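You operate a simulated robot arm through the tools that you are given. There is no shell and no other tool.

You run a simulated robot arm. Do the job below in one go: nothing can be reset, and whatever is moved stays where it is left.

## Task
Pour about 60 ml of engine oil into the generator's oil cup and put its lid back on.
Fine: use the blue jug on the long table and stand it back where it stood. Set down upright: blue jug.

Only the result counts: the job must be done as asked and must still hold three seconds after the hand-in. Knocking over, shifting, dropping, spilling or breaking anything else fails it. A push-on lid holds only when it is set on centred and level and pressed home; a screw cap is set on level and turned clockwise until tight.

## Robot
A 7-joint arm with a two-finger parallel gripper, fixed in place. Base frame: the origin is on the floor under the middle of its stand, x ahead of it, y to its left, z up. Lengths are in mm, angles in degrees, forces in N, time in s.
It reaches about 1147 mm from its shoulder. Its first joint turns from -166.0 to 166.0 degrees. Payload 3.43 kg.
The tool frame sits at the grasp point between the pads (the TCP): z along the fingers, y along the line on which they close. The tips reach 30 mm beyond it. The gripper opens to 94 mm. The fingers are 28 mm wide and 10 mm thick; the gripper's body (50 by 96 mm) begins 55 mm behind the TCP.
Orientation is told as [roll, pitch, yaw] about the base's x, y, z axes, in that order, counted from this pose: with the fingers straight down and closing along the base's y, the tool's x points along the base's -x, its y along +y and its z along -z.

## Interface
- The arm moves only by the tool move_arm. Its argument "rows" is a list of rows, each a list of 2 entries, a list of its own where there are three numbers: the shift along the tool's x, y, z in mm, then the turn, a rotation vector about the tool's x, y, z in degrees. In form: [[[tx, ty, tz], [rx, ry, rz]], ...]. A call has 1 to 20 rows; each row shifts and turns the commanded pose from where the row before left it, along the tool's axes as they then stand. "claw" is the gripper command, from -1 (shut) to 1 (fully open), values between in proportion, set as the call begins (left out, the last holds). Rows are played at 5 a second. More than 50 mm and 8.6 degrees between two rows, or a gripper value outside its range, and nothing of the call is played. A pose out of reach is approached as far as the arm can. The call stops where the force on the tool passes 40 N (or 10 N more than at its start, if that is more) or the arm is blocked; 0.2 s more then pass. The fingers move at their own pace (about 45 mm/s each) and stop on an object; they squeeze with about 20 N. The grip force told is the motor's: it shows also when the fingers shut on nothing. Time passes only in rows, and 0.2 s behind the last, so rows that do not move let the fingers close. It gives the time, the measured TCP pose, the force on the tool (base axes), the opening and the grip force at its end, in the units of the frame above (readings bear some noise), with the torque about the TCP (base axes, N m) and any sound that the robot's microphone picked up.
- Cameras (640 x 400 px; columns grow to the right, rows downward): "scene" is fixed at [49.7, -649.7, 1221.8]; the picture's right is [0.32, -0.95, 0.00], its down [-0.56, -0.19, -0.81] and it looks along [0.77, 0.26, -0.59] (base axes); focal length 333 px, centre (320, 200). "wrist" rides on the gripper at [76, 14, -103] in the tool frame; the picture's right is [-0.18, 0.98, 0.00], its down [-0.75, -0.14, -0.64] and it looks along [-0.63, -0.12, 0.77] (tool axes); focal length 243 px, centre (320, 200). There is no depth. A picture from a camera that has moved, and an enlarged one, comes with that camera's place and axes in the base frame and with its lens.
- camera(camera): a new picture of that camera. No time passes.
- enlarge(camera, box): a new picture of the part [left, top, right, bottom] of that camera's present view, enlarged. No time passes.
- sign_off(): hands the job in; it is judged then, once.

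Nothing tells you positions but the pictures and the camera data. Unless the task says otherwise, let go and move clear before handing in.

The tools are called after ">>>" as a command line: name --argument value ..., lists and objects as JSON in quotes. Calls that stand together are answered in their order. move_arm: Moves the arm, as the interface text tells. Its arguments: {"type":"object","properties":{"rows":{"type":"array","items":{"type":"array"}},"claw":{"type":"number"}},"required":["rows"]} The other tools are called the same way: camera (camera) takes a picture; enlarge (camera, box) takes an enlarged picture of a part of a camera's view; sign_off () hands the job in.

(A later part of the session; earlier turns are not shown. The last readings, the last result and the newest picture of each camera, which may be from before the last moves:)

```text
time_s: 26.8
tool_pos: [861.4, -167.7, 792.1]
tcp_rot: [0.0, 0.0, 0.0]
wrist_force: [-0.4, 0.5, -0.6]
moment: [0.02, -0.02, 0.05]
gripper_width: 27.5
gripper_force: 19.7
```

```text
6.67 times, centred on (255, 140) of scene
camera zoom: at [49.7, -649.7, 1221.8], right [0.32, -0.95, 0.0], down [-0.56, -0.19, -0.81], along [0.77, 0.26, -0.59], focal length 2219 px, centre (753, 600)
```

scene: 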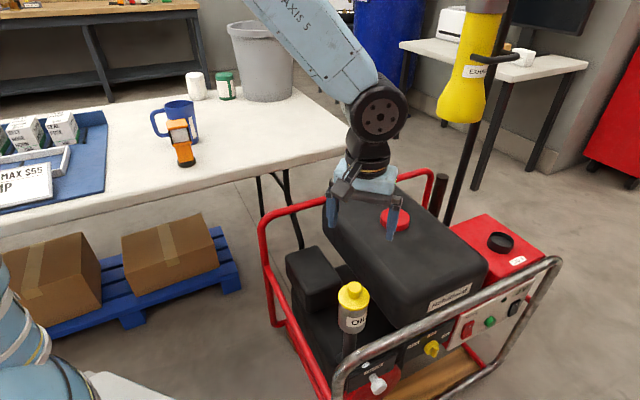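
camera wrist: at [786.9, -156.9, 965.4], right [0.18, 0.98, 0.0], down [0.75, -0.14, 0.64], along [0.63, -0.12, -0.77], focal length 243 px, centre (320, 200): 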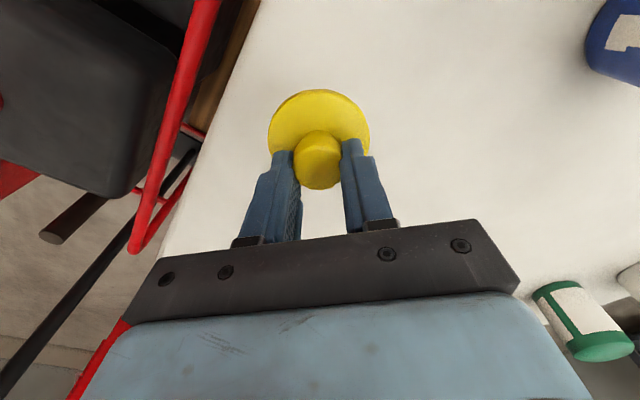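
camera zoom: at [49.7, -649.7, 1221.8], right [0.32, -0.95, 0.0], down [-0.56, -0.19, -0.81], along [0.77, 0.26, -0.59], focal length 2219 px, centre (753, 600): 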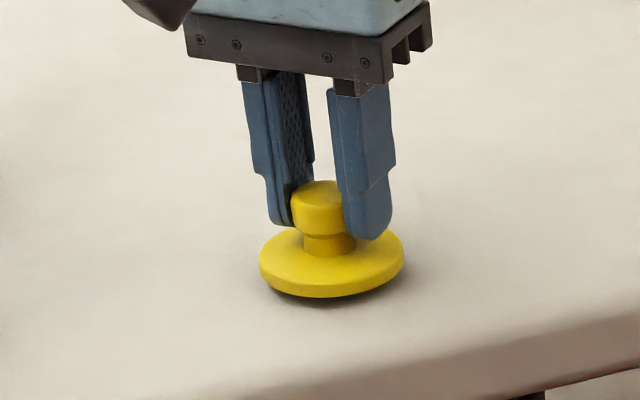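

>>> move_arm --rows '[[[0, 0, 1], [0, 0, 0]], [[0, 0, 1], [0, 0, 0]], [[0, 0, 0], [0, 0, 0]]]'

>>> move_arm --rows '[[[0, 0, 1], [0, 0, 0]], [[0, 0, 0], [0, 0, 0]]]'

>>> enlarge --camera "scene" --box '[225, 110, 285, 170]'

```text
time_s: 27.6
tool_pos: [860.3, -168.1, 790.7]
tcp_rot: [0.0, 0.0, 0.0]
wrist_force: [0.6, -1.9, 5.6]
moment: [-0.06, 0.02, 0.02]
gripper_width: 27.5
gripper_force: 19.9
```

```text
time_s: 28.2
tool_pos: [860.4, -169.5, 791.6]
tcp_rot: [0.0, -0.1, 0.2]
wrist_force: [0.8, -1.3, 22.5]
moment: [-0.05, 0.21, -0.03]
gripper_width: 27.5
gripper_force: 20.1
```

```text
6.67 times, centred on (255, 140) of scene
camera zoom: at [49.7, -649.7, 1221.8], right [0.32, -0.95, 0.0], down [-0.56, -0.19, -0.81], along [0.77, 0.26, -0.59], focal length 2219 px, centre (753, 600)
```

zoom: 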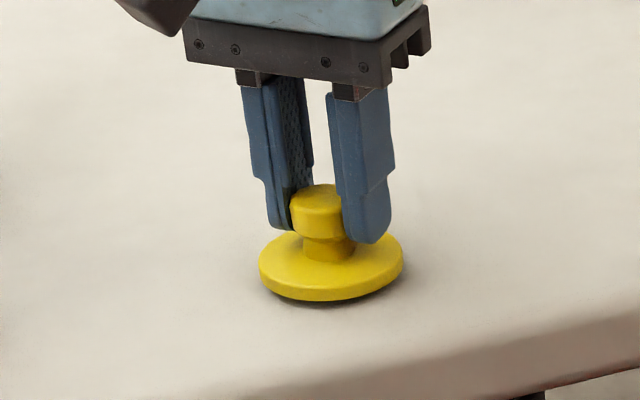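

Contact is firm, with 22 N at the last step. I'll ease up 1 mm, open, and rise clear of the lid.

>>> move_arm --rows '[[[0, 0, -1], [0, 0, 0]], [[0, 0, 0], [0, 0, 0]]]'

>>> move_arm --rows '[[[0, 0, 0], [0, 0, 0]], [[0, 0, 0], [0, 0, 0]], [[0, 0, 0], [0, 0, 0]], [[0, 0, 0], [0, 0, 0]]]' --claw 1

>>> move_arm --rows '[[[0, 0, -20], [0, 0, 0]], [[0, 0, -45], [0, 0, 0]], [[0, 0, -45], [0, 0, 0]], [[0, 0, -45], [0, 0, 0]], [[0, 0, -25], [0, 0, 0]], [[0, 0, 0], [0, 0, 0]]]'

>>> enlarge --camera "scene" --box '[225, 110, 285, 170]'

>>> camera --camera "wrist"

```text
time_s: 28.8
tool_pos: [860.7, -168.9, 790.4]
tcp_rot: [0.1, 0.0, 0.1]
wrist_force: [2.8, -1.3, 21.5]
moment: [-0.05, 0.08, -0.07]
gripper_width: 27.7
gripper_force: 20.6
```

```text
time_s: 29.8
tool_pos: [859.8, -168.5, 789.6]
tcp_rot: [-0.1, 0.0, 0.0]
wrist_force: [0.3, -0.2, -0.6]
moment: [-0.01, -0.02, 0.01]
gripper_width: 94.1
gripper_force: 0.2
```

```text
time_s: 31.2
tool_pos: [862.0, -169.2, 968.2]
tcp_rot: [-0.1, 0.1, 0.0]
wrist_force: [1.2, -0.6, 0.5]
moment: [-0.02, 0.01, 0.03]
gripper_width: 93.7
gripper_force: 0.0
```

```text
6.67 times, centred on (255, 140) of scene
camera zoom: at [49.7, -649.7, 1221.8], right [0.32, -0.95, 0.0], down [-0.56, -0.19, -0.81], along [0.77, 0.26, -0.59], focal length 2219 px, centre (753, 600)
```

zoom: 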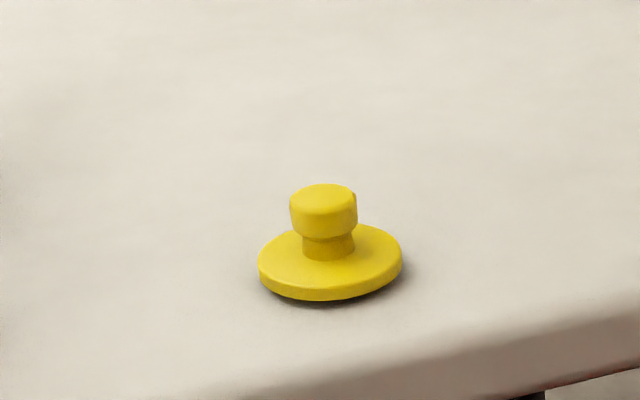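

```text
taken
camera wrist: at [786.4, -156.3, 1072.0], right [0.18, 0.98, 0.0], down [0.75, -0.14, 0.64], along [0.63, -0.12, -0.77], focal length 243 px, centre (320, 200)
```

wrist: 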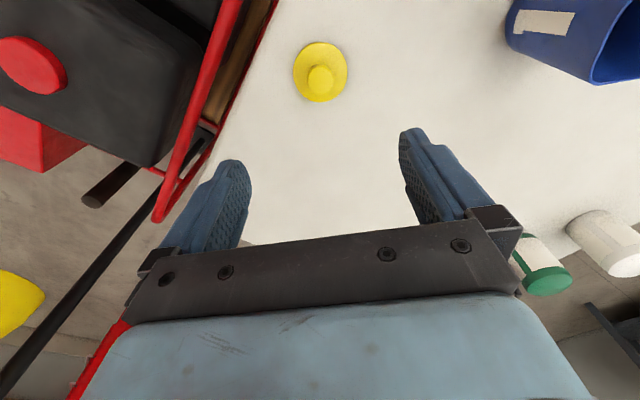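

The lid stands safely on the table. Next I'll bring the hand to the handle side of the jug, turned 45° toward the jug and pitched so the fingers point outward and down, for a level look at the handle.

>>> move_arm --rows '[[[16.4, 42.4, -3.4], [0, 0, 0]], [[16.4, 42.4, -3.4], [0, 0, 0]], [[16.4, 42.4, -3.4], [0, 0, 0]], [[16.4, 42.4, -3.4], [0, 0, 0]], [[16.4, 42.4, -3.4], [0, 0, 0]], [[16.4, 42.4, -3.4], [0, 0, 0]], [[16.4, 42.4, -3.4], [0, 0, 0]], [[16.4, 42.4, -3.4], [0, 0, 0]], [[16.4, 42.4, -3.4], [0, 0, 0]], [[0, 0, 0], [0, 0, 7.5]], [[0, 0, 0], [0, 0, 7.5]], [[0, 0, 0], [0, 0, 7.5]], [[0, 0, 0], [0, 0, 7.5]], [[0, 0, 0], [0, 0, 7.5]], [[0, 0, 0], [0, 0, 7.5]], [[0, 0, 0], [0, 0, 0]]]'

>>> move_arm --rows '[[[0, 0, 0], [0, -8, 0]], [[0, 0, 0], [0, -8, 0]], [[0, 0, 0], [0, -8, 0]], [[0, 0, 0], [0, -8, 0]], [[0, 0, 0], [0, -8, 0]], [[0, 0, 0], [0, -8, 0]], [[0, 0, 0], [0, 0, 0]]]'

>>> camera --camera "wrist"

>>> camera --camera "scene"

```text
time_s: 34.6
tool_pos: [712.4, 213.8, 999.6]
tcp_rot: [0.0, -0.1, -45.2]
wrist_force: [0.2, -0.5, -0.5]
moment: [0.02, 0.0, -0.01]
gripper_width: 93.7
gripper_force: 0.1
```

```text
time_s: 36.2
tool_pos: [712.6, 213.5, 1000.7]
tcp_rot: [0.0, -48.0, -45.0]
wrist_force: [0.3, 0.5, -0.5]
moment: [-0.02, 0.0, 0.01]
gripper_width: 93.9
gripper_force: 0.1
```

```text
taken
camera wrist: at [634.1, 312.4, 1013.6], right [0.78, 0.61, 0.14], down [-0.08, -0.12, 0.99], along [0.62, -0.78, -0.04], focal length 243 px, centre (320, 200)
```

wrist: 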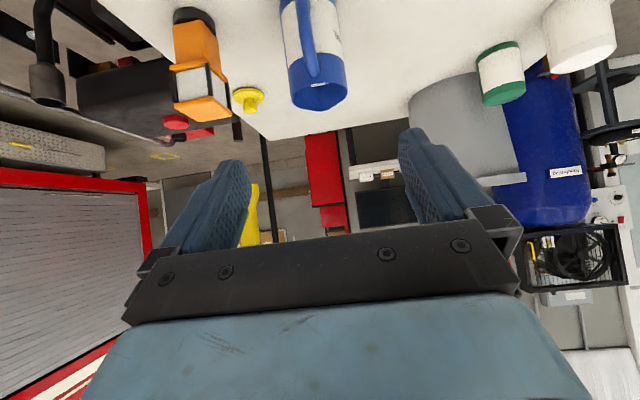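

```text
taken
```

scene: 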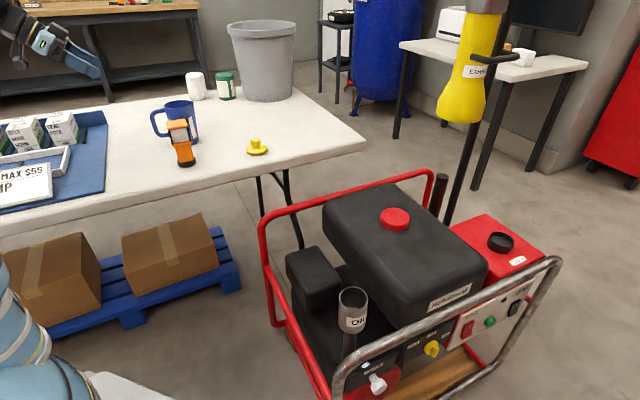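

The view is inverted but clear: the handle faces the hand almost straight on. I'll zoom in on it.

>>> enlarge --camera "wrist" --box '[260, 0, 380, 120]'

```text
3.33 times, centred on (320, 60) of wrist
camera zoom: at [634.1, 312.4, 1013.6], right [0.78, 0.61, 0.14], down [-0.08, -0.12, 0.99], along [0.62, -0.78, -0.04], focal length 809 px, centre (320, 667)
```

zoom: 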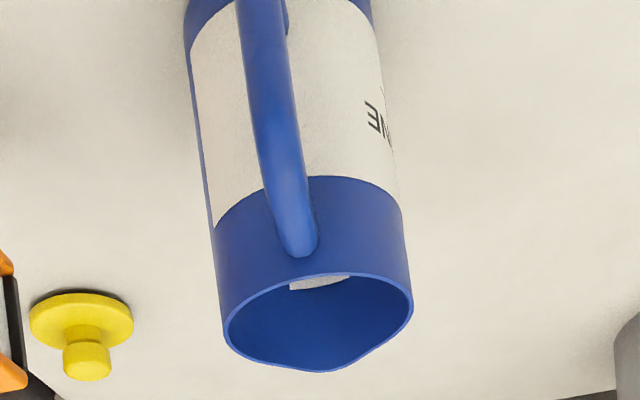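

The handle azimuth is about 135°, so the hand's yaw is right. I plan to grip at the handle's upper-outer corner so both the vertical bar and the top bar lie between the pads. I'll approach to about 60 mm short of it and check.

>>> move_arm --rows '[[[12.1, -1.8, 42.8], [0, 0, 0]], [[12.1, -1.8, 42.8], [0, 0, 0]], [[12.1, -1.8, 42.8], [0, 0, 0]], [[0, 0, 0], [0, 0, 0]]]'

>>> camera --camera "wrist"

>>> enlarge --camera "scene" --box '[120, 60, 220, 180]'

>>> enlarge --camera "wrist" --box '[220, 20, 420, 220]'

```text
time_s: 37.2
tool_pos: [759.8, 154.3, 885.1]
tcp_rot: [0.1, -47.9, -44.9]
wrist_force: [0.1, -0.2, 0.7]
moment: [0.01, -0.02, -0.02]
gripper_width: 94.0
gripper_force: 0.0
```

```text
taken
camera wrist: at [682.5, 254.8, 898.7], right [0.78, 0.61, 0.14], down [-0.08, -0.12, 0.99], along [0.62, -0.78, -0.04], focal length 243 px, centre (320, 200)
```

wrist: 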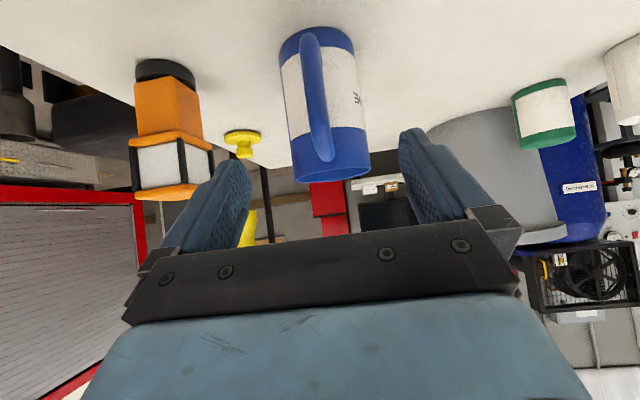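

```text
3.33 times, centred on (170, 120) of scene
camera zoom: at [49.7, -649.7, 1221.8], right [0.32, -0.95, 0.0], down [-0.56, -0.19, -0.81], along [0.77, 0.26, -0.59], focal length 1109 px, centre (820, 467)
```

zoom: 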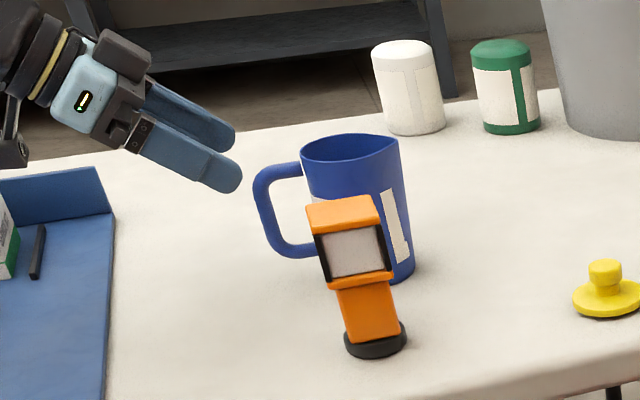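

```text
2.00 times, centred on (320, 120) of wrist
camera zoom: at [682.5, 254.8, 898.7], right [0.78, 0.61, 0.14], down [-0.08, -0.12, 0.99], along [0.62, -0.78, -0.04], focal length 485 px, centre (320, 360)
```

zoom: 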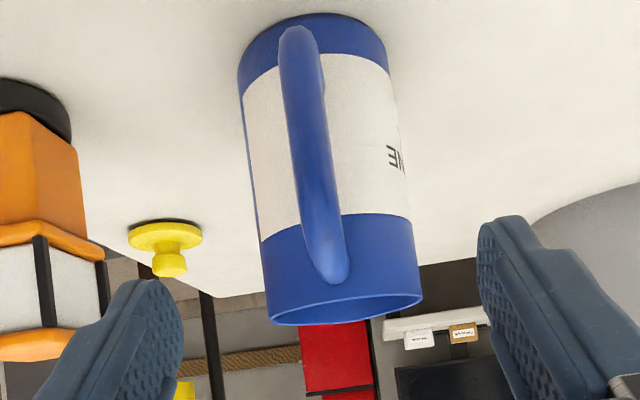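

>>> move_arm --rows '[[[0, 0, 0], [0, 0, 0]], [[0, 0, 0], [0, 0, 0]]]'

>>> move_arm --rows '[[[0, 0, 0], [0, 0, 0]]]'

>>> move_arm --rows '[[[0, 0, 0], [0, 0, 0]]]'

>>> enlarge --camera "wrist" --box '[270, 20, 370, 200]'

>>> enlarge --camera "scene" --box '[120, 75, 190, 150]'

```text
time_s: 37.8
tool_pos: [761.4, 156.6, 885.3]
tcp_rot: [0.0, -48.0, -45.0]
wrist_force: [-0.8, 0.1, -0.7]
moment: [0.0, 0.01, 0.01]
gripper_width: 94.1
gripper_force: 0.1
```

```text
time_s: 38.2
tool_pos: [761.8, 156.1, 886.6]
tcp_rot: [0.0, -48.0, -45.0]
wrist_force: [-0.2, 0.0, 0.4]
moment: [-0.04, 0.0, -0.01]
gripper_width: 94.1
gripper_force: 0.0
```

```text
time_s: 38.6
tool_pos: [761.2, 154.9, 886.6]
tcp_rot: [0.0, -48.0, -44.9]
wrist_force: [-0.4, -0.1, 0.1]
moment: [-0.01, 0.01, 0.01]
gripper_width: 94.1
gripper_force: 0.1
```

```text
2.22 times, centred on (320, 110) of wrist
camera zoom: at [682.4, 255.0, 898.9], right [0.78, 0.61, 0.14], down [-0.08, -0.12, 0.99], along [0.62, -0.78, -0.04], focal length 539 px, centre (320, 400)
```

zoom: 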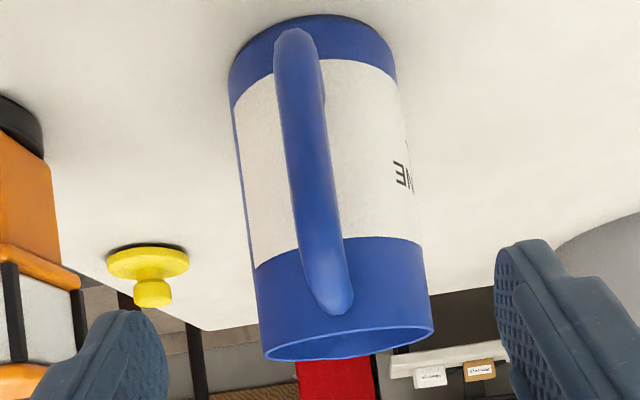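

```text
5.33 times, centred on (155, 112) of scene
camera zoom: at [49.7, -649.7, 1221.8], right [0.32, -0.95, 0.0], down [-0.56, -0.19, -0.81], along [0.77, 0.26, -0.59], focal length 1775 px, centre (1200, 667)
```

zoom: 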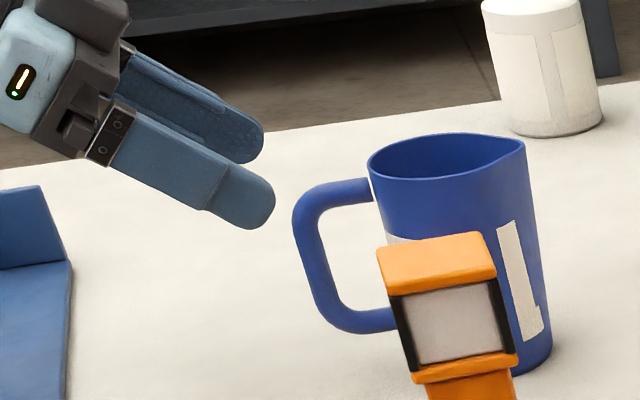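

Readings put the TCP at about (762, 155, 886). The handle's upper-outer corner is about 60 mm ahead along the fingers and about 1 mm to the side. I'll advance along the finger direction and check before closing.

>>> move_arm --rows '[[[0, 0.4, 17.5], [0, 0, 0]], [[0, 0.4, 17.5], [0, 0, 0]], [[0, 0.4, 15], [0, 0, 0]], [[0, 0, 0], [0, 0, 0]]]'

>>> enlarge --camera "scene" --box '[120, 75, 190, 150]'

>>> enlarge --camera "wrist" --box '[220, 40, 420, 240]'

```text
time_s: 39.6
tool_pos: [789.2, 132.2, 853.0]
tcp_rot: [-0.1, -48.0, -45.0]
wrist_force: [0.5, -0.8, -0.8]
moment: [0.01, -0.01, -0.02]
gripper_width: 93.8
gripper_force: 0.0
```

```text
5.33 times, centred on (155, 112) of scene
camera zoom: at [49.7, -649.7, 1221.8], right [0.32, -0.95, 0.0], down [-0.56, -0.19, -0.81], along [0.77, 0.26, -0.59], focal length 1775 px, centre (1200, 667)
```

zoom: 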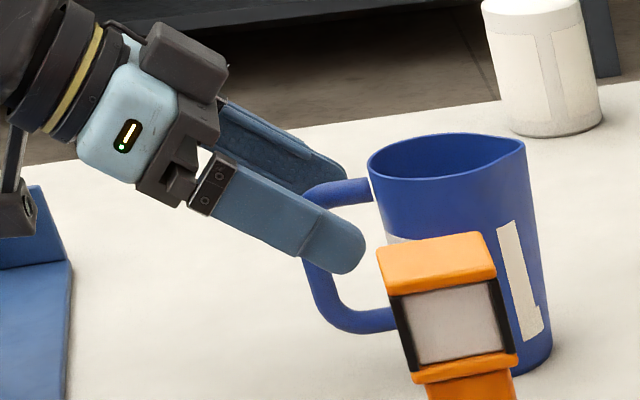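

```text
2.00 times, centred on (320, 140) of wrist
camera zoom: at [709.6, 231.2, 866.1], right [0.78, 0.61, 0.14], down [-0.08, -0.12, 0.99], along [0.62, -0.78, -0.04], focal length 485 px, centre (320, 320)
```

zoom: 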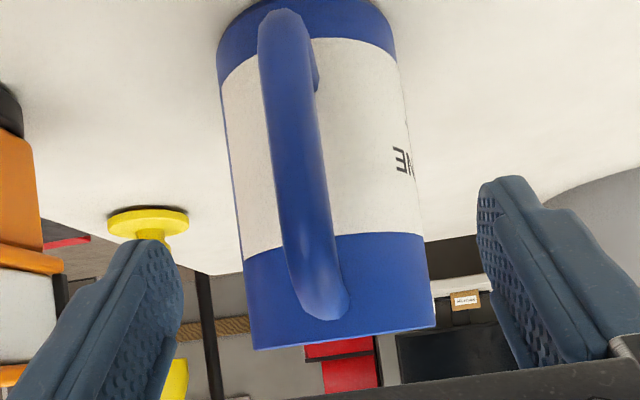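

The fingers straddle the handle's upper corner well and are aligned sideways. I'll advance 4 mm more and close.

>>> move_arm --rows '[[[0, 0, 4], [0, 0, 0]], [[0, 0, 0], [0, 0, 0]]]'

>>> move_arm --rows '[[[0, 0, 0], [0, 0, 0]], [[0, 0, 0], [0, 0, 0]], [[0, 0, 0], [0, 0, 0]], [[0, 0, 0], [0, 0, 0]], [[0, 0, 0], [0, 0, 0]], [[0, 0, 0], [0, 0, 0]], [[0, 0, 0], [0, 0, 0]]]' --claw -1

>>> enlarge --camera "scene" --box '[120, 75, 190, 150]'

>>> enlarge --camera "wrist" --box '[220, 40, 420, 240]'

```text
time_s: 40.2
tool_pos: [791.2, 130.9, 850.3]
tcp_rot: [0.0, -47.9, -45.0]
wrist_force: [-0.9, 0.7, 0.3]
moment: [0.02, 0.04, 0.01]
gripper_width: 94.0
gripper_force: 0.1
```

```text
time_s: 41.8
tool_pos: [790.5, 130.3, 851.6]
tcp_rot: [0.0, -47.9, -45.0]
wrist_force: [0.0, 0.2, -0.1]
moment: [0.0, -0.03, 0.03]
gripper_width: 17.7
gripper_force: 19.7
```

```text
5.33 times, centred on (155, 112) of scene
camera zoom: at [49.7, -649.7, 1221.8], right [0.32, -0.95, 0.0], down [-0.56, -0.19, -0.81], along [0.77, 0.26, -0.59], focal length 1775 px, centre (1200, 667)
```

zoom: 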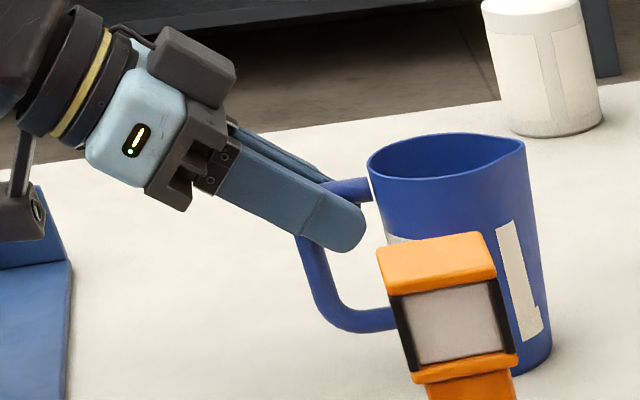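

```text
2.00 times, centred on (320, 140) of wrist
camera zoom: at [712.0, 229.4, 863.2], right [0.78, 0.61, 0.14], down [-0.08, -0.12, 0.99], along [0.62, -0.78, -0.04], focal length 485 px, centre (320, 320)
```

zoom: 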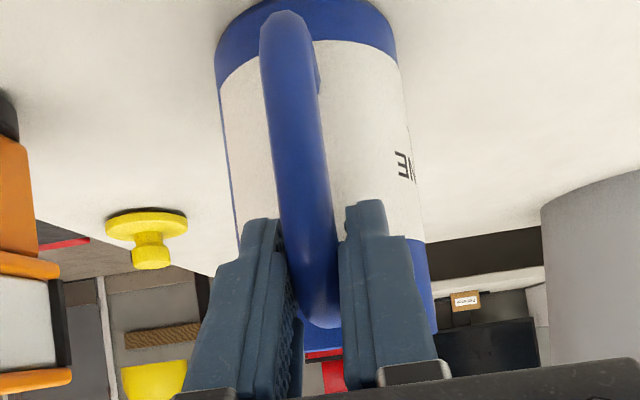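

The handle is gripped at 17.7 mm and the jug is undisturbed. I'll lift slowly by a few millimetres and check that it stays upright.

>>> move_arm --rows '[[[-0.743, 0, -0.669], [0, 0, 0]], [[-0.743, 0, -0.669], [0, 0, 0]], [[-0.743, 0, -0.669], [0, 0, 0]], [[-0.743, 0, -0.669], [0, 0, 0]], [[0, 0, 0], [0, 0, 0]]]'

>>> enlarge --camera "scene" --box '[120, 75, 190, 150]'

>>> enlarge --camera "wrist" --box '[220, 40, 420, 240]'

```text
time_s: 43.0
tool_pos: [789.5, 132.6, 855.0]
tcp_rot: [-0.1, -48.0, -45.0]
wrist_force: [-0.3, 0.1, -2.1]
moment: [0.13, 0.1, 0.02]
gripper_width: 17.5
gripper_force: 19.5
```

```text
5.33 times, centred on (155, 112) of scene
camera zoom: at [49.7, -649.7, 1221.8], right [0.32, -0.95, 0.0], down [-0.56, -0.19, -0.81], along [0.77, 0.26, -0.59], focal length 1775 px, centre (1200, 667)
```

zoom: 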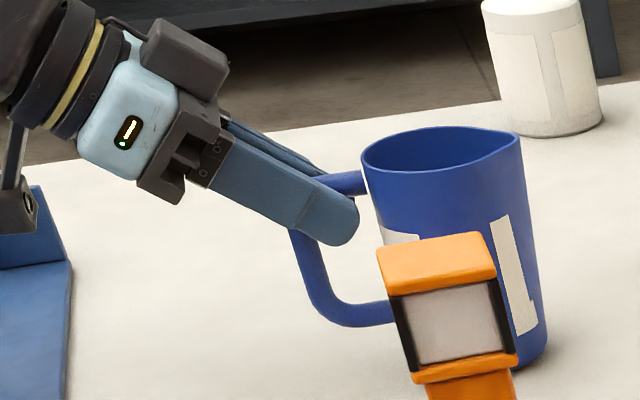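

```text
2.00 times, centred on (320, 140) of wrist
camera zoom: at [710.1, 230.5, 867.7], right [0.78, 0.61, 0.14], down [-0.08, -0.12, 0.99], along [0.62, -0.79, -0.04], focal length 485 px, centre (320, 320)
```

zoom: 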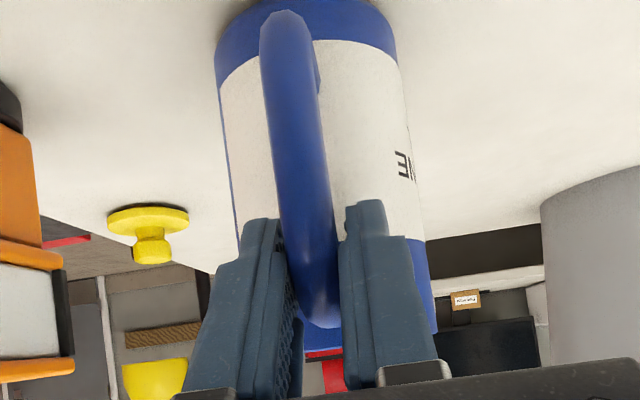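

The jug lifts cleanly and upright, about 2.1 N, with no slip in the grip. I'll raise it well above everything on the table before carrying it over.

>>> move_arm --rows '[[[-14.9, 0, -13.4], [0, 0, 0]], [[-22.3, 0, -20.1], [0, 0, 0]], [[-26, 0, -23.4], [0, 0, 0]], [[-26, 0, -23.4], [0, 0, 0]], [[-22.3, 0, -20.1], [0, 0, 0]], [[-7.4, 0, -6.7], [0, 0, 0]], [[0, 0, 0], [0, 0, 0]]]'

>>> camera --camera "scene"

>>> move_arm --rows '[[[0, 0, 0], [0, 0, 0]]]'

>>> move_arm --rows '[[[0, 0, 0], [0, 0, 0]]]'

>>> move_arm --rows '[[[0, 0, 0], [0, 0, 0]]]'

>>> move_arm --rows '[[[0, 0, 0], [0, 0, 0]]]'

```text
time_s: 44.6
tool_pos: [786.5, 131.2, 1016.0]
tcp_rot: [0.0, -48.1, -44.9]
wrist_force: [1.5, -0.3, -2.4]
moment: [0.08, 0.13, 0.0]
gripper_width: 17.6
gripper_force: 20.4
```

```text
taken
```

scene: 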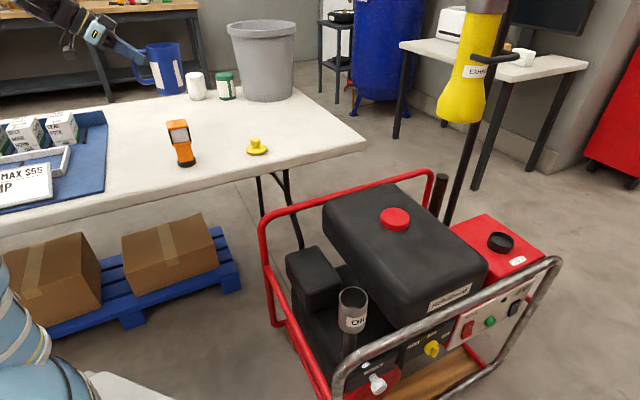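

```text
time_s: 45.0
tool_pos: [787.3, 131.7, 1014.3]
tcp_rot: [-0.1, -48.0, -44.9]
wrist_force: [0.3, 0.6, -2.6]
moment: [0.11, 0.13, -0.03]
gripper_width: 17.5
gripper_force: 19.8
```

```text
time_s: 45.4
tool_pos: [786.7, 132.1, 1015.4]
tcp_rot: [-0.2, -48.1, -44.9]
wrist_force: [0.4, 0.6, -2.1]
moment: [0.17, 0.13, 0.02]
gripper_width: 17.5
gripper_force: 19.9
```

```text
time_s: 45.8
tool_pos: [785.7, 131.6, 1014.9]
tcp_rot: [-0.1, -48.0, -44.9]
wrist_force: [0.3, 0.5, -2.9]
moment: [0.08, 0.09, -0.03]
gripper_width: 17.9
gripper_force: 19.9
```

```text
time_s: 46.2
tool_pos: [786.6, 132.2, 1015.6]
tcp_rot: [-0.1, -48.0, -45.0]
wrist_force: [0.3, 0.3, -2.5]
moment: [0.1, 0.11, 0.0]
gripper_width: 17.5
gripper_force: 20.0
```

The jug weighs about 2.4 N and is steady. Now I'll carry it upright, high above the table, toward the cup.

>>> move_arm --rows '[[[-3.2, -19.5, 3.55], [0, 0, 0]], [[-6.39, -38.98, 7.1], [0, 0, 0]], [[-6.39, -38.98, 7.1], [0, 0, 0]], [[-6.39, -38.98, 7.1], [0, 0, 0]], [[-6.39, -38.98, 7.1], [0, 0, 0]], [[-6.39, -38.98, 7.1], [0, 0, 0]], [[-6.39, -38.98, 7.1], [0, 0, 0]], [[-6.39, -38.98, 7.1], [0, 0, 0]], [[-6.39, -38.98, 7.1], [0, 0, 0]], [[-6.39, -38.98, 7.1], [0, 0, 0]], [[-6.39, -38.98, 7.1], [0, 0, 0]], [[-6.39, -38.98, 7.1], [0, 0, 0]], [[-6.39, -38.98, 7.1], [0, 0, 0]], [[-6.39, -38.98, 7.1], [0, 0, 0]], [[-6.39, -38.98, 7.1], [0, 0, 0]], [[-6.39, -38.98, 7.1], [0, 0, 0]], [[-6.39, -38.98, 7.1], [0, 0, 0]], [[-6.39, -38.98, 7.1], [0, 0, 0]], [[-3.2, -19.5, 3.55], [0, 0, 0]], [[0, 0, 0], [0, 0, 0]]]'

>>> camera --camera "scene"

>>> camera --camera "wrist"

```text
time_s: 50.4
tool_pos: [416.0, -486.5, 1015.2]
tcp_rot: [0.0, -47.9, -45.0]
wrist_force: [0.1, -0.8, -3.1]
moment: [0.17, 0.12, 0.02]
gripper_width: 13.9
gripper_force: 20.3
```

```text
taken
```

scene: 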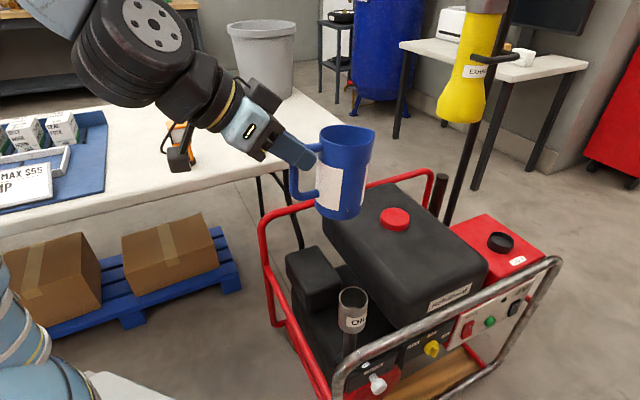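

```text
taken
camera wrist: at [336.2, -388.5, 1027.5], right [0.78, 0.61, 0.14], down [-0.08, -0.12, 0.99], along [0.62, -0.78, -0.05], focal length 243 px, centre (320, 200)
```

wrist: 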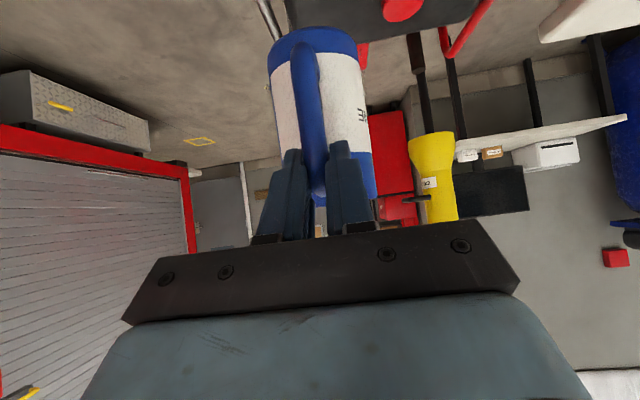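

The grip width dropped from 17.5 to 13.9 mm, so the handle may have shifted in the pads. I'll look closely.

>>> enlarge --camera "scene" --box '[250, 90, 390, 230]'

>>> enlarge --camera "wrist" --box '[220, 20, 420, 240]'

>>> move_arm --rows '[[[0, 0, 0], [0, 0, 0]]]'

```text
2.86 times, centred on (320, 160) of scene
camera zoom: at [49.7, -649.7, 1221.8], right [0.32, -0.95, 0.0], down [-0.56, -0.19, -0.81], along [0.77, 0.26, -0.59], focal length 951 px, centre (320, 314)
```

zoom: 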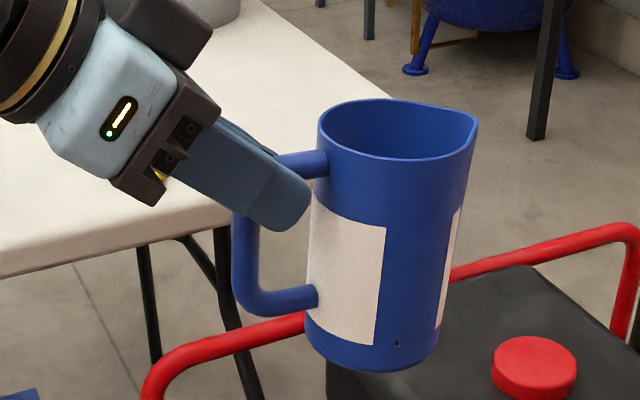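

```text
1.82 times, centred on (320, 130) of wrist
camera zoom: at [336.2, -388.5, 1027.5], right [0.78, 0.61, 0.14], down [-0.08, -0.12, 0.99], along [0.62, -0.78, -0.05], focal length 441 px, centre (320, 327)
```

zoom: 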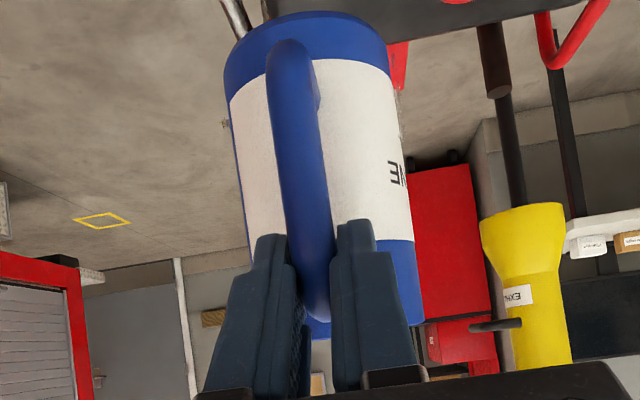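

```text
time_s: 50.8
tool_pos: [413.4, -487.3, 1014.4]
tcp_rot: [0.0, -48.0, -44.9]
wrist_force: [-0.1, 0.1, -2.5]
moment: [0.12, 0.12, -0.01]
gripper_width: 13.8
gripper_force: 20.2
```

The jug tipped forward about 4–5° in the grip but is held. It hangs above the cup and is laterally aligned. I'll tilt it 45° in place up here, still short of pouring, then check.

>>> move_arm --rows '[[[0, 0, 0], [0, 5, 0]], [[0, 0, 0], [0, 7.5, 0]], [[0, 0, 0], [0, 7.5, 0]], [[0, 0, 0], [0, 7.5, 0]], [[0, 0, 0], [0, 7.5, 0]], [[0, 0, 0], [0, 5, 0]], [[0, 0, 0], [0, 5, 0]], [[0, 0, 0], [0, 0, 0]]]'

>>> enlarge --camera "scene" --box '[240, 80, 420, 320]'

>>> camera --camera "wrist"

```text
time_s: 52.6
tool_pos: [414.8, -486.6, 1013.6]
tcp_rot: [0.0, -2.8, -45.0]
wrist_force: [0.9, -0.5, -1.6]
moment: [-0.02, -0.02, -0.02]
gripper_width: 14.0
gripper_force: 19.6
```

```text
1.67 times, centred on (330, 200) of scene
camera zoom: at [49.7, -649.7, 1221.8], right [0.32, -0.95, 0.0], down [-0.56, -0.19, -0.81], along [0.77, 0.26, -0.59], focal length 555 px, centre (303, 200)
```

zoom: 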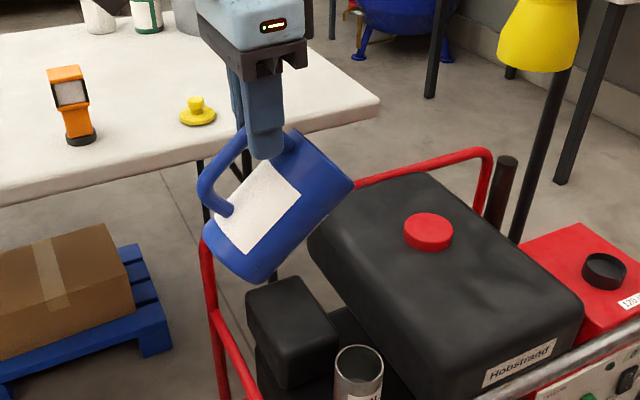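

```text
taken
camera wrist: at [368.2, -420.4, 1113.7], right [0.82, 0.57, 0.01], down [0.41, -0.61, 0.68], along [0.39, -0.56, -0.73], focal length 243 px, centre (320, 200)
```

wrist: 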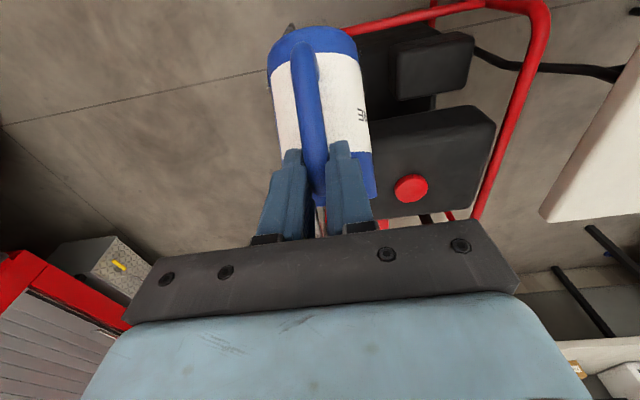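

The jug holds steady at about a 49° tilt with nothing spilled. The scene view puts the lip 134 mm from the grasp point. Now I'll lower so the lip comes to about 80 mm above the cup.

>>> move_arm --rows '[[[-2.56, 0, 30], [0, 0, 0]], [[-2.56, -0.4, 45], [0, 0, 0]], [[-2.56, -0.4, 45], [0, 0, 0]], [[-2.56, -0.4, 45], [0, 0, 0]], [[-2.56, -0.4, 33.9], [0, 0, 0]], [[0, 0, 0], [0, 0, 0]]]'

>>> enlarge --camera "scene" --box '[270, 190, 410, 340]'

>>> camera --camera "wrist"

```text
time_s: 54.0
tool_pos: [428.2, -505.7, 816.7]
tcp_rot: [0.0, -3.0, -45.0]
wrist_force: [-0.5, 0.2, -2.1]
moment: [-0.01, -0.04, 0.0]
gripper_width: 13.7
gripper_force: 19.6
```

```text
2.67 times, centred on (340, 265) of scene
camera zoom: at [49.7, -649.7, 1221.8], right [0.32, -0.95, 0.0], down [-0.56, -0.19, -0.81], along [0.77, 0.26, -0.59], focal length 887 px, centre (267, 27)
```

zoom: 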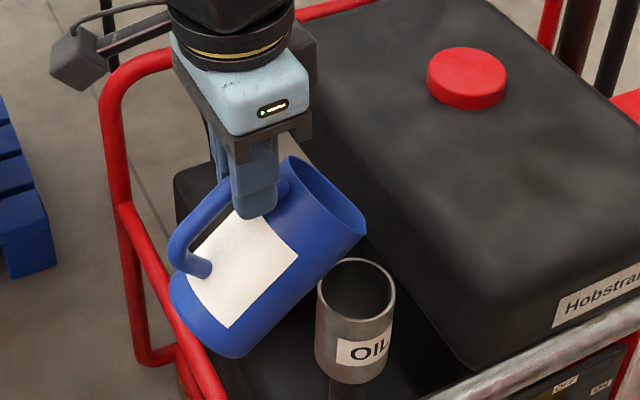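

```text
taken
camera wrist: at [382.0, -439.4, 916.5], right [0.82, 0.57, 0.01], down [0.41, -0.61, 0.68], along [0.39, -0.56, -0.73], focal length 243 px, centre (320, 200)
```

wrist: 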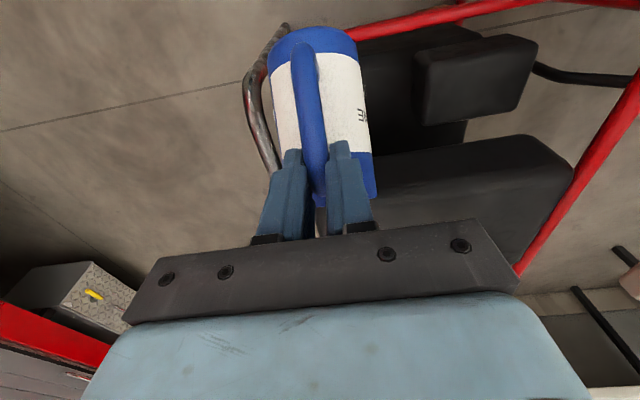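

The lip is directly over the cup's centre, about 65 mm above its rim. I'll tilt another 15° while keeping the lip in place and lowering it slightly.

>>> move_arm --rows '[[[-8.5, 0, 1.75], [0, 5, 0]], [[-8.64, 0, 1.0], [0, 5, 0]], [[-8.7, 0, 0.24], [0, 5, 0]], [[0, 0, 0], [0, 0, 0]]]'

>>> enlarge --camera "scene" --box '[290, 210, 410, 330]'

>>> camera --camera "wrist"

```text
time_s: 55.0
tool_pos: [445.5, -522.5, 813.7]
tcp_rot: [-0.1, 12.0, -45.0]
wrist_force: [1.3, 0.1, -1.6]
moment: [0.0, -0.06, 0.01]
gripper_width: 13.9
gripper_force: 19.7
```

```text
3.33 times, centred on (350, 270) of scene
camera zoom: at [49.7, -649.7, 1221.8], right [0.32, -0.95, 0.0], down [-0.56, -0.19, -0.81], along [0.77, 0.26, -0.59], focal length 1109 px, centre (220, -33)
```

zoom: 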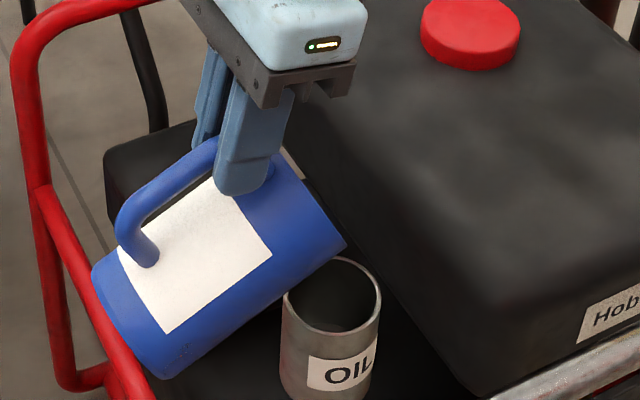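

```text
taken
camera wrist: at [420.3, -476.3, 931.2], right [0.82, 0.57, -0.04], down [0.52, -0.72, 0.47], along [0.24, -0.41, -0.88], focal length 243 px, centre (320, 200)
```

wrist: 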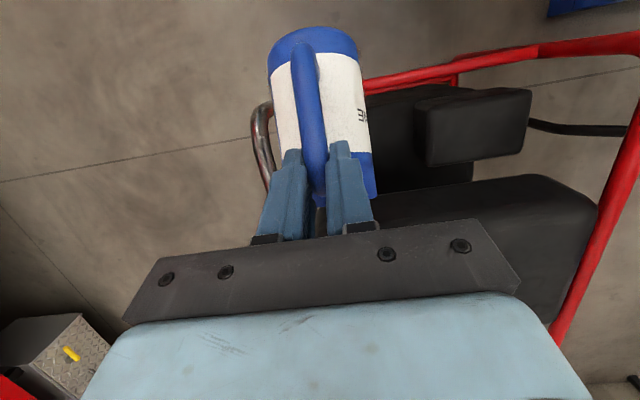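

No oil has come out yet. I'll check the cup interior closely before the next tilt.

>>> enlarge --camera "scene" --box '[330, 270, 380, 320]'

>>> move_arm --rows '[[[-5.09, 0, -0.11], [0, 4, 0]], [[-5.07, 0, -0.47], [0, 4, 0]], [[0, 0, 0], [0, 0, 0]], [[0, 0, 0], [0, 0, 0]]]'

>>> enlarge --camera "scene" --box '[300, 220, 400, 320]'

```text
8.00 times, centred on (355, 295) of scene
camera zoom: at [49.7, -649.7, 1221.8], right [0.32, -0.95, 0.0], down [-0.56, -0.19, -0.81], along [0.77, 0.26, -0.59], focal length 2662 px, centre (40, -560)
```

zoom: 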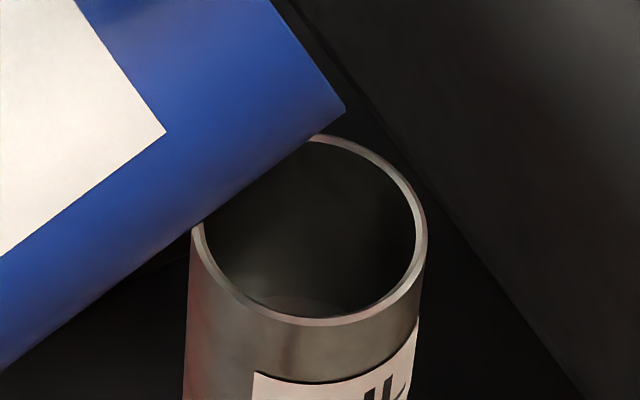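

```text
time_s: 56.0
tool_pos: [454.8, -528.2, 813.7]
tcp_rot: [0.0, 20.0, -45.0]
wrist_force: [-0.5, -0.3, -2.2]
moment: [-0.05, -0.08, 0.03]
gripper_width: 13.9
gripper_force: 20.4
```

```text
4.00 times, centred on (350, 270) of scene
camera zoom: at [49.7, -649.7, 1221.8], right [0.32, -0.95, 0.0], down [-0.56, -0.19, -0.81], along [0.77, 0.26, -0.59], focal length 1331 px, centre (200, -80)
```

zoom: 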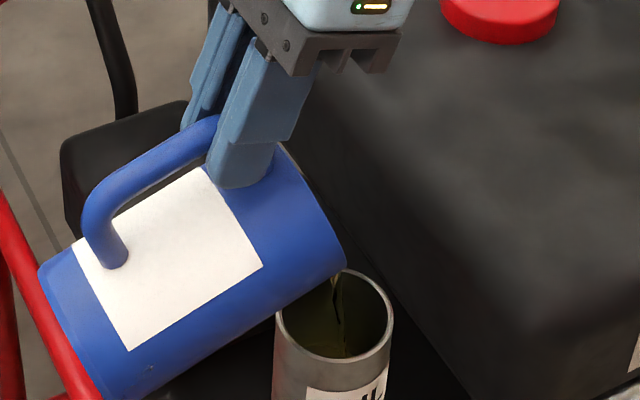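

A thin stream has begun, falling inside the cup. I'll hold here and watch the level rise.

>>> move_arm --rows '[[[0, 0, 0], [0, 0, 0]]]'

>>> enlarge --camera "scene" --box '[330, 265, 380, 315]'

>>> enlarge --camera "scene" --box '[300, 220, 400, 320]'

```text
time_s: 56.4
tool_pos: [454.7, -529.0, 813.5]
tcp_rot: [0.0, 20.0, -45.0]
wrist_force: [0.3, 0.4, -1.8]
moment: [-0.08, -0.05, 0.01]
gripper_width: 13.9
gripper_force: 20.4
```

```text
8.00 times, centred on (355, 290) of scene
camera zoom: at [49.7, -649.7, 1221.8], right [0.32, -0.95, 0.0], down [-0.56, -0.19, -0.81], along [0.77, 0.26, -0.59], focal length 2662 px, centre (40, -520)
```

zoom: 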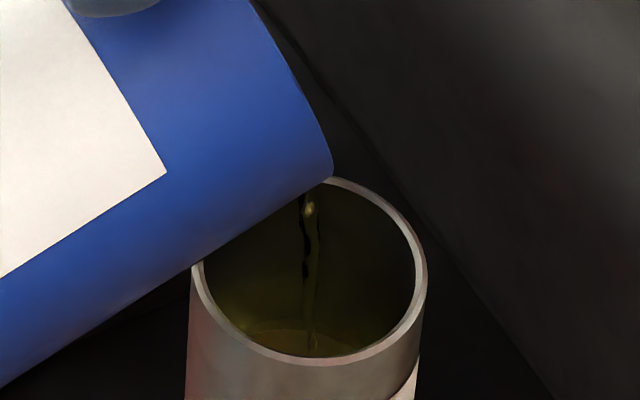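

```text
4.00 times, centred on (350, 270) of scene
camera zoom: at [49.7, -649.7, 1221.8], right [0.32, -0.95, 0.0], down [-0.56, -0.19, -0.81], along [0.77, 0.26, -0.59], focal length 1331 px, centre (200, -80)
```

zoom: 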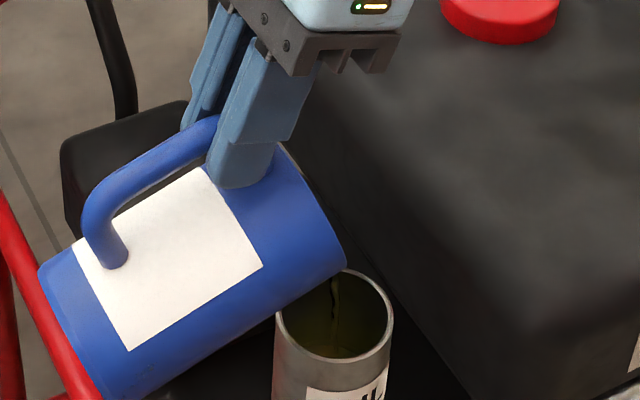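

Oil is collecting in the cup. I'll hold a bit longer at this tilt and watch.

>>> move_arm --rows '[[[0, 0, 0], [0, 0, 0]], [[0, 0, 0], [0, 0, 0]], [[0, 0, 0], [0, 0, 0]]]'

>>> enlarge --camera "scene" --box '[330, 265, 380, 315]'

```text
time_s: 57.2
tool_pos: [455.5, -528.5, 812.4]
tcp_rot: [0.1, 20.0, -45.1]
wrist_force: [0.6, 0.2, -2.4]
moment: [-0.07, -0.03, -0.02]
gripper_width: 13.7
gripper_force: 19.4
```

```text
8.00 times, centred on (355, 290) of scene
camera zoom: at [49.7, -649.7, 1221.8], right [0.32, -0.95, 0.0], down [-0.56, -0.19, -0.81], along [0.77, 0.26, -0.59], focal length 2662 px, centre (40, -520)
```

zoom: 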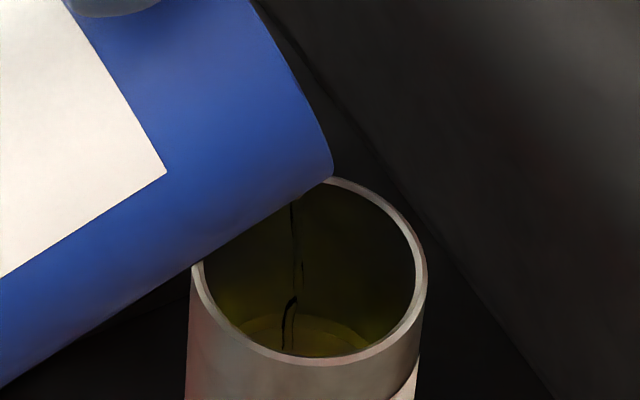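

>>> move_arm --rows '[[[0, 0, 0], [0, 0, 0]], [[0, 0, 0], [0, 0, 0]]]'

>>> enlarge --camera "scene" --box '[330, 265, 380, 315]'

```text
time_s: 57.8
tool_pos: [454.1, -529.2, 813.6]
tcp_rot: [0.0, 19.9, -45.1]
wrist_force: [0.5, 0.5, -2.3]
moment: [-0.06, -0.05, -0.01]
gripper_width: 13.8
gripper_force: 20.3
```

```text
8.00 times, centred on (355, 290) of scene
camera zoom: at [49.7, -649.7, 1221.8], right [0.32, -0.95, 0.0], down [-0.56, -0.19, -0.81], along [0.77, 0.26, -0.59], focal length 2662 px, centre (40, -520)
```

zoom: 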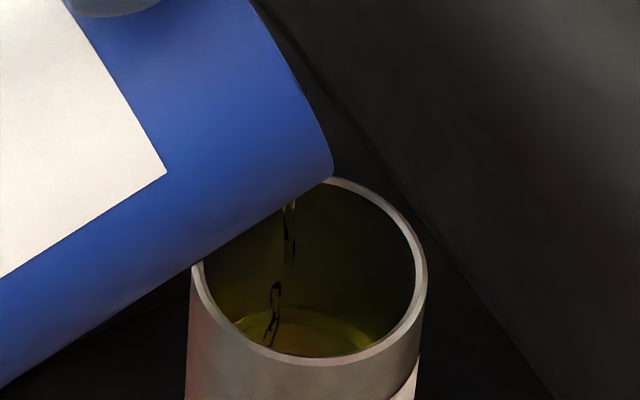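

>>> move_arm --rows '[[[0, 0, 0], [0, 0, 0]], [[0, 0, 0], [0, 0, 0]], [[0, 0, 0], [0, 0, 0]]]'

>>> enlarge --camera "scene" --box '[330, 265, 380, 315]'

```text
time_s: 58.6
tool_pos: [453.8, -530.1, 812.8]
tcp_rot: [-0.1, 20.0, -45.0]
wrist_force: [0.6, -0.5, -2.3]
moment: [-0.04, -0.02, 0.0]
gripper_width: 13.6
gripper_force: 20.2
```

```text
8.00 times, centred on (355, 290) of scene
camera zoom: at [49.7, -649.7, 1221.8], right [0.32, -0.95, 0.0], down [-0.56, -0.19, -0.81], along [0.77, 0.26, -0.59], focal length 2662 px, centre (40, -520)
```

zoom: 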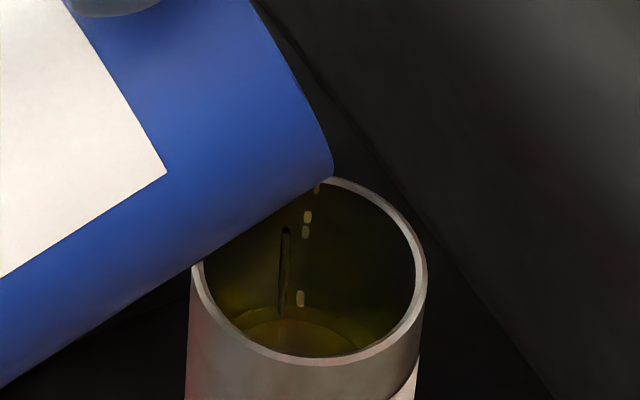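

Only drips now at this tilt. I'll take a closer look at the level before tilting further.

>>> enlarge --camera "scene" --box '[345, 290, 370, 312]'

>>> camera --camera "scene"

```text
16.00 times, centred on (358, 301) of scene
camera zoom: at [49.7, -649.7, 1221.8], right [0.32, -0.95, 0.0], down [-0.56, -0.19, -0.81], along [0.77, 0.26, -0.59], focal length 5325 px, centre (-280, -1416)
```

zoom: 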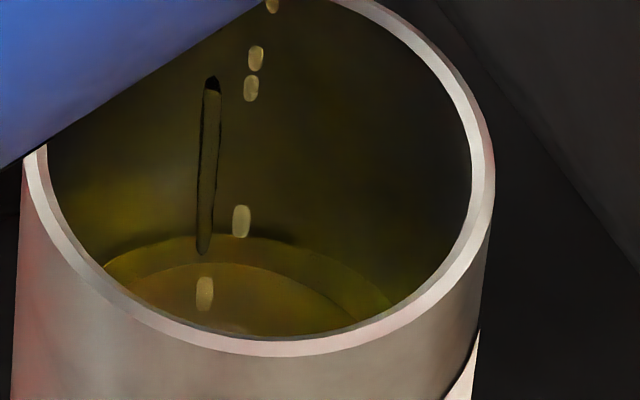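

```text
taken
```

scene: 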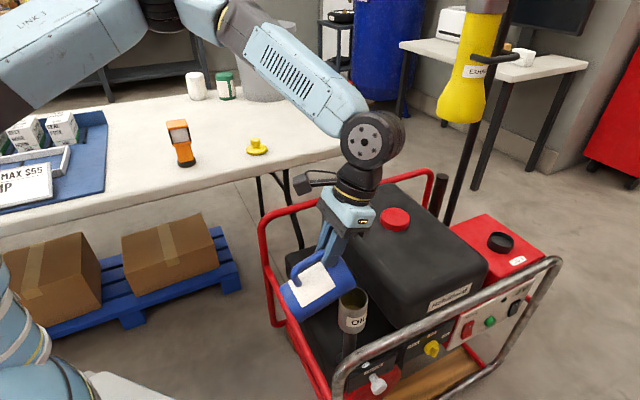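

The drops land near the cup's centre. By my estimate the cup holds roughly 25–35 ml so far. I'll tilt 2° more with the lip held in place, and wait for the flow to settle.

>>> move_arm --rows '[[[-1.95, 0, -1.83], [0, 1, 0]], [[-1.95, 0, -1.83], [0, 1, 0]], [[0, 0, 0], [0, 0, 0]], [[0, 0, 0], [0, 0, 0]], [[0, 0, 0], [0, 0, 0]], [[0, 0, 0], [0, 0, 0]]]'

>>> enlarge --camera "scene" --box '[345, 290, 370, 312]'

>>> enlarge --camera "scene" --box '[300, 220, 400, 320]'

```text
time_s: 60.0
tool_pos: [458.1, -533.0, 812.4]
tcp_rot: [-0.1, 22.1, -45.0]
wrist_force: [0.4, 0.8, -2.9]
moment: [-0.04, -0.06, 0.02]
gripper_width: 13.8
gripper_force: 20.1
```

```text
16.00 times, centred on (358, 301) of scene
camera zoom: at [49.7, -649.7, 1221.8], right [0.32, -0.95, 0.0], down [-0.56, -0.19, -0.81], along [0.77, 0.26, -0.59], focal length 5325 px, centre (-280, -1416)
```

zoom: 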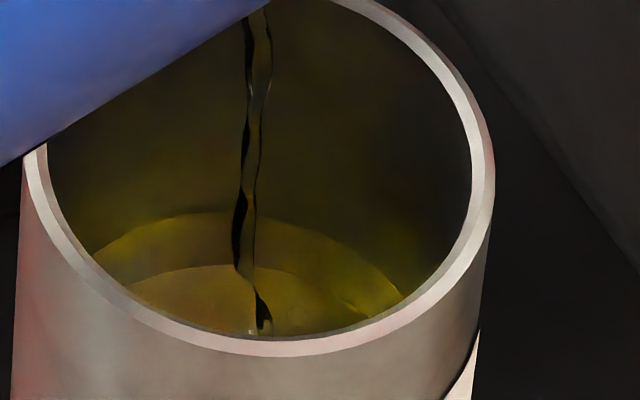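

```text
4.00 times, centred on (350, 270) of scene
camera zoom: at [49.7, -649.7, 1221.8], right [0.32, -0.95, 0.0], down [-0.56, -0.19, -0.81], along [0.77, 0.26, -0.59], focal length 1331 px, centre (200, -80)
```

zoom: 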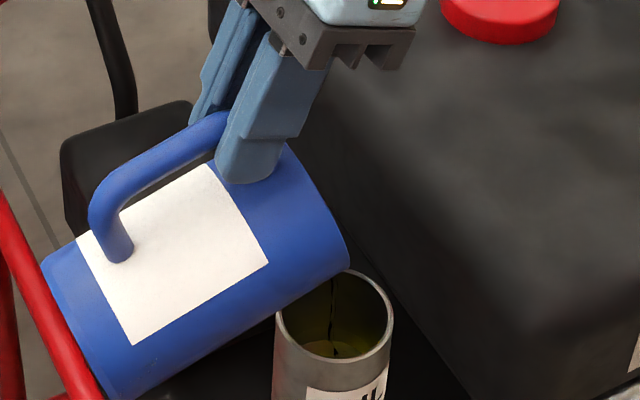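

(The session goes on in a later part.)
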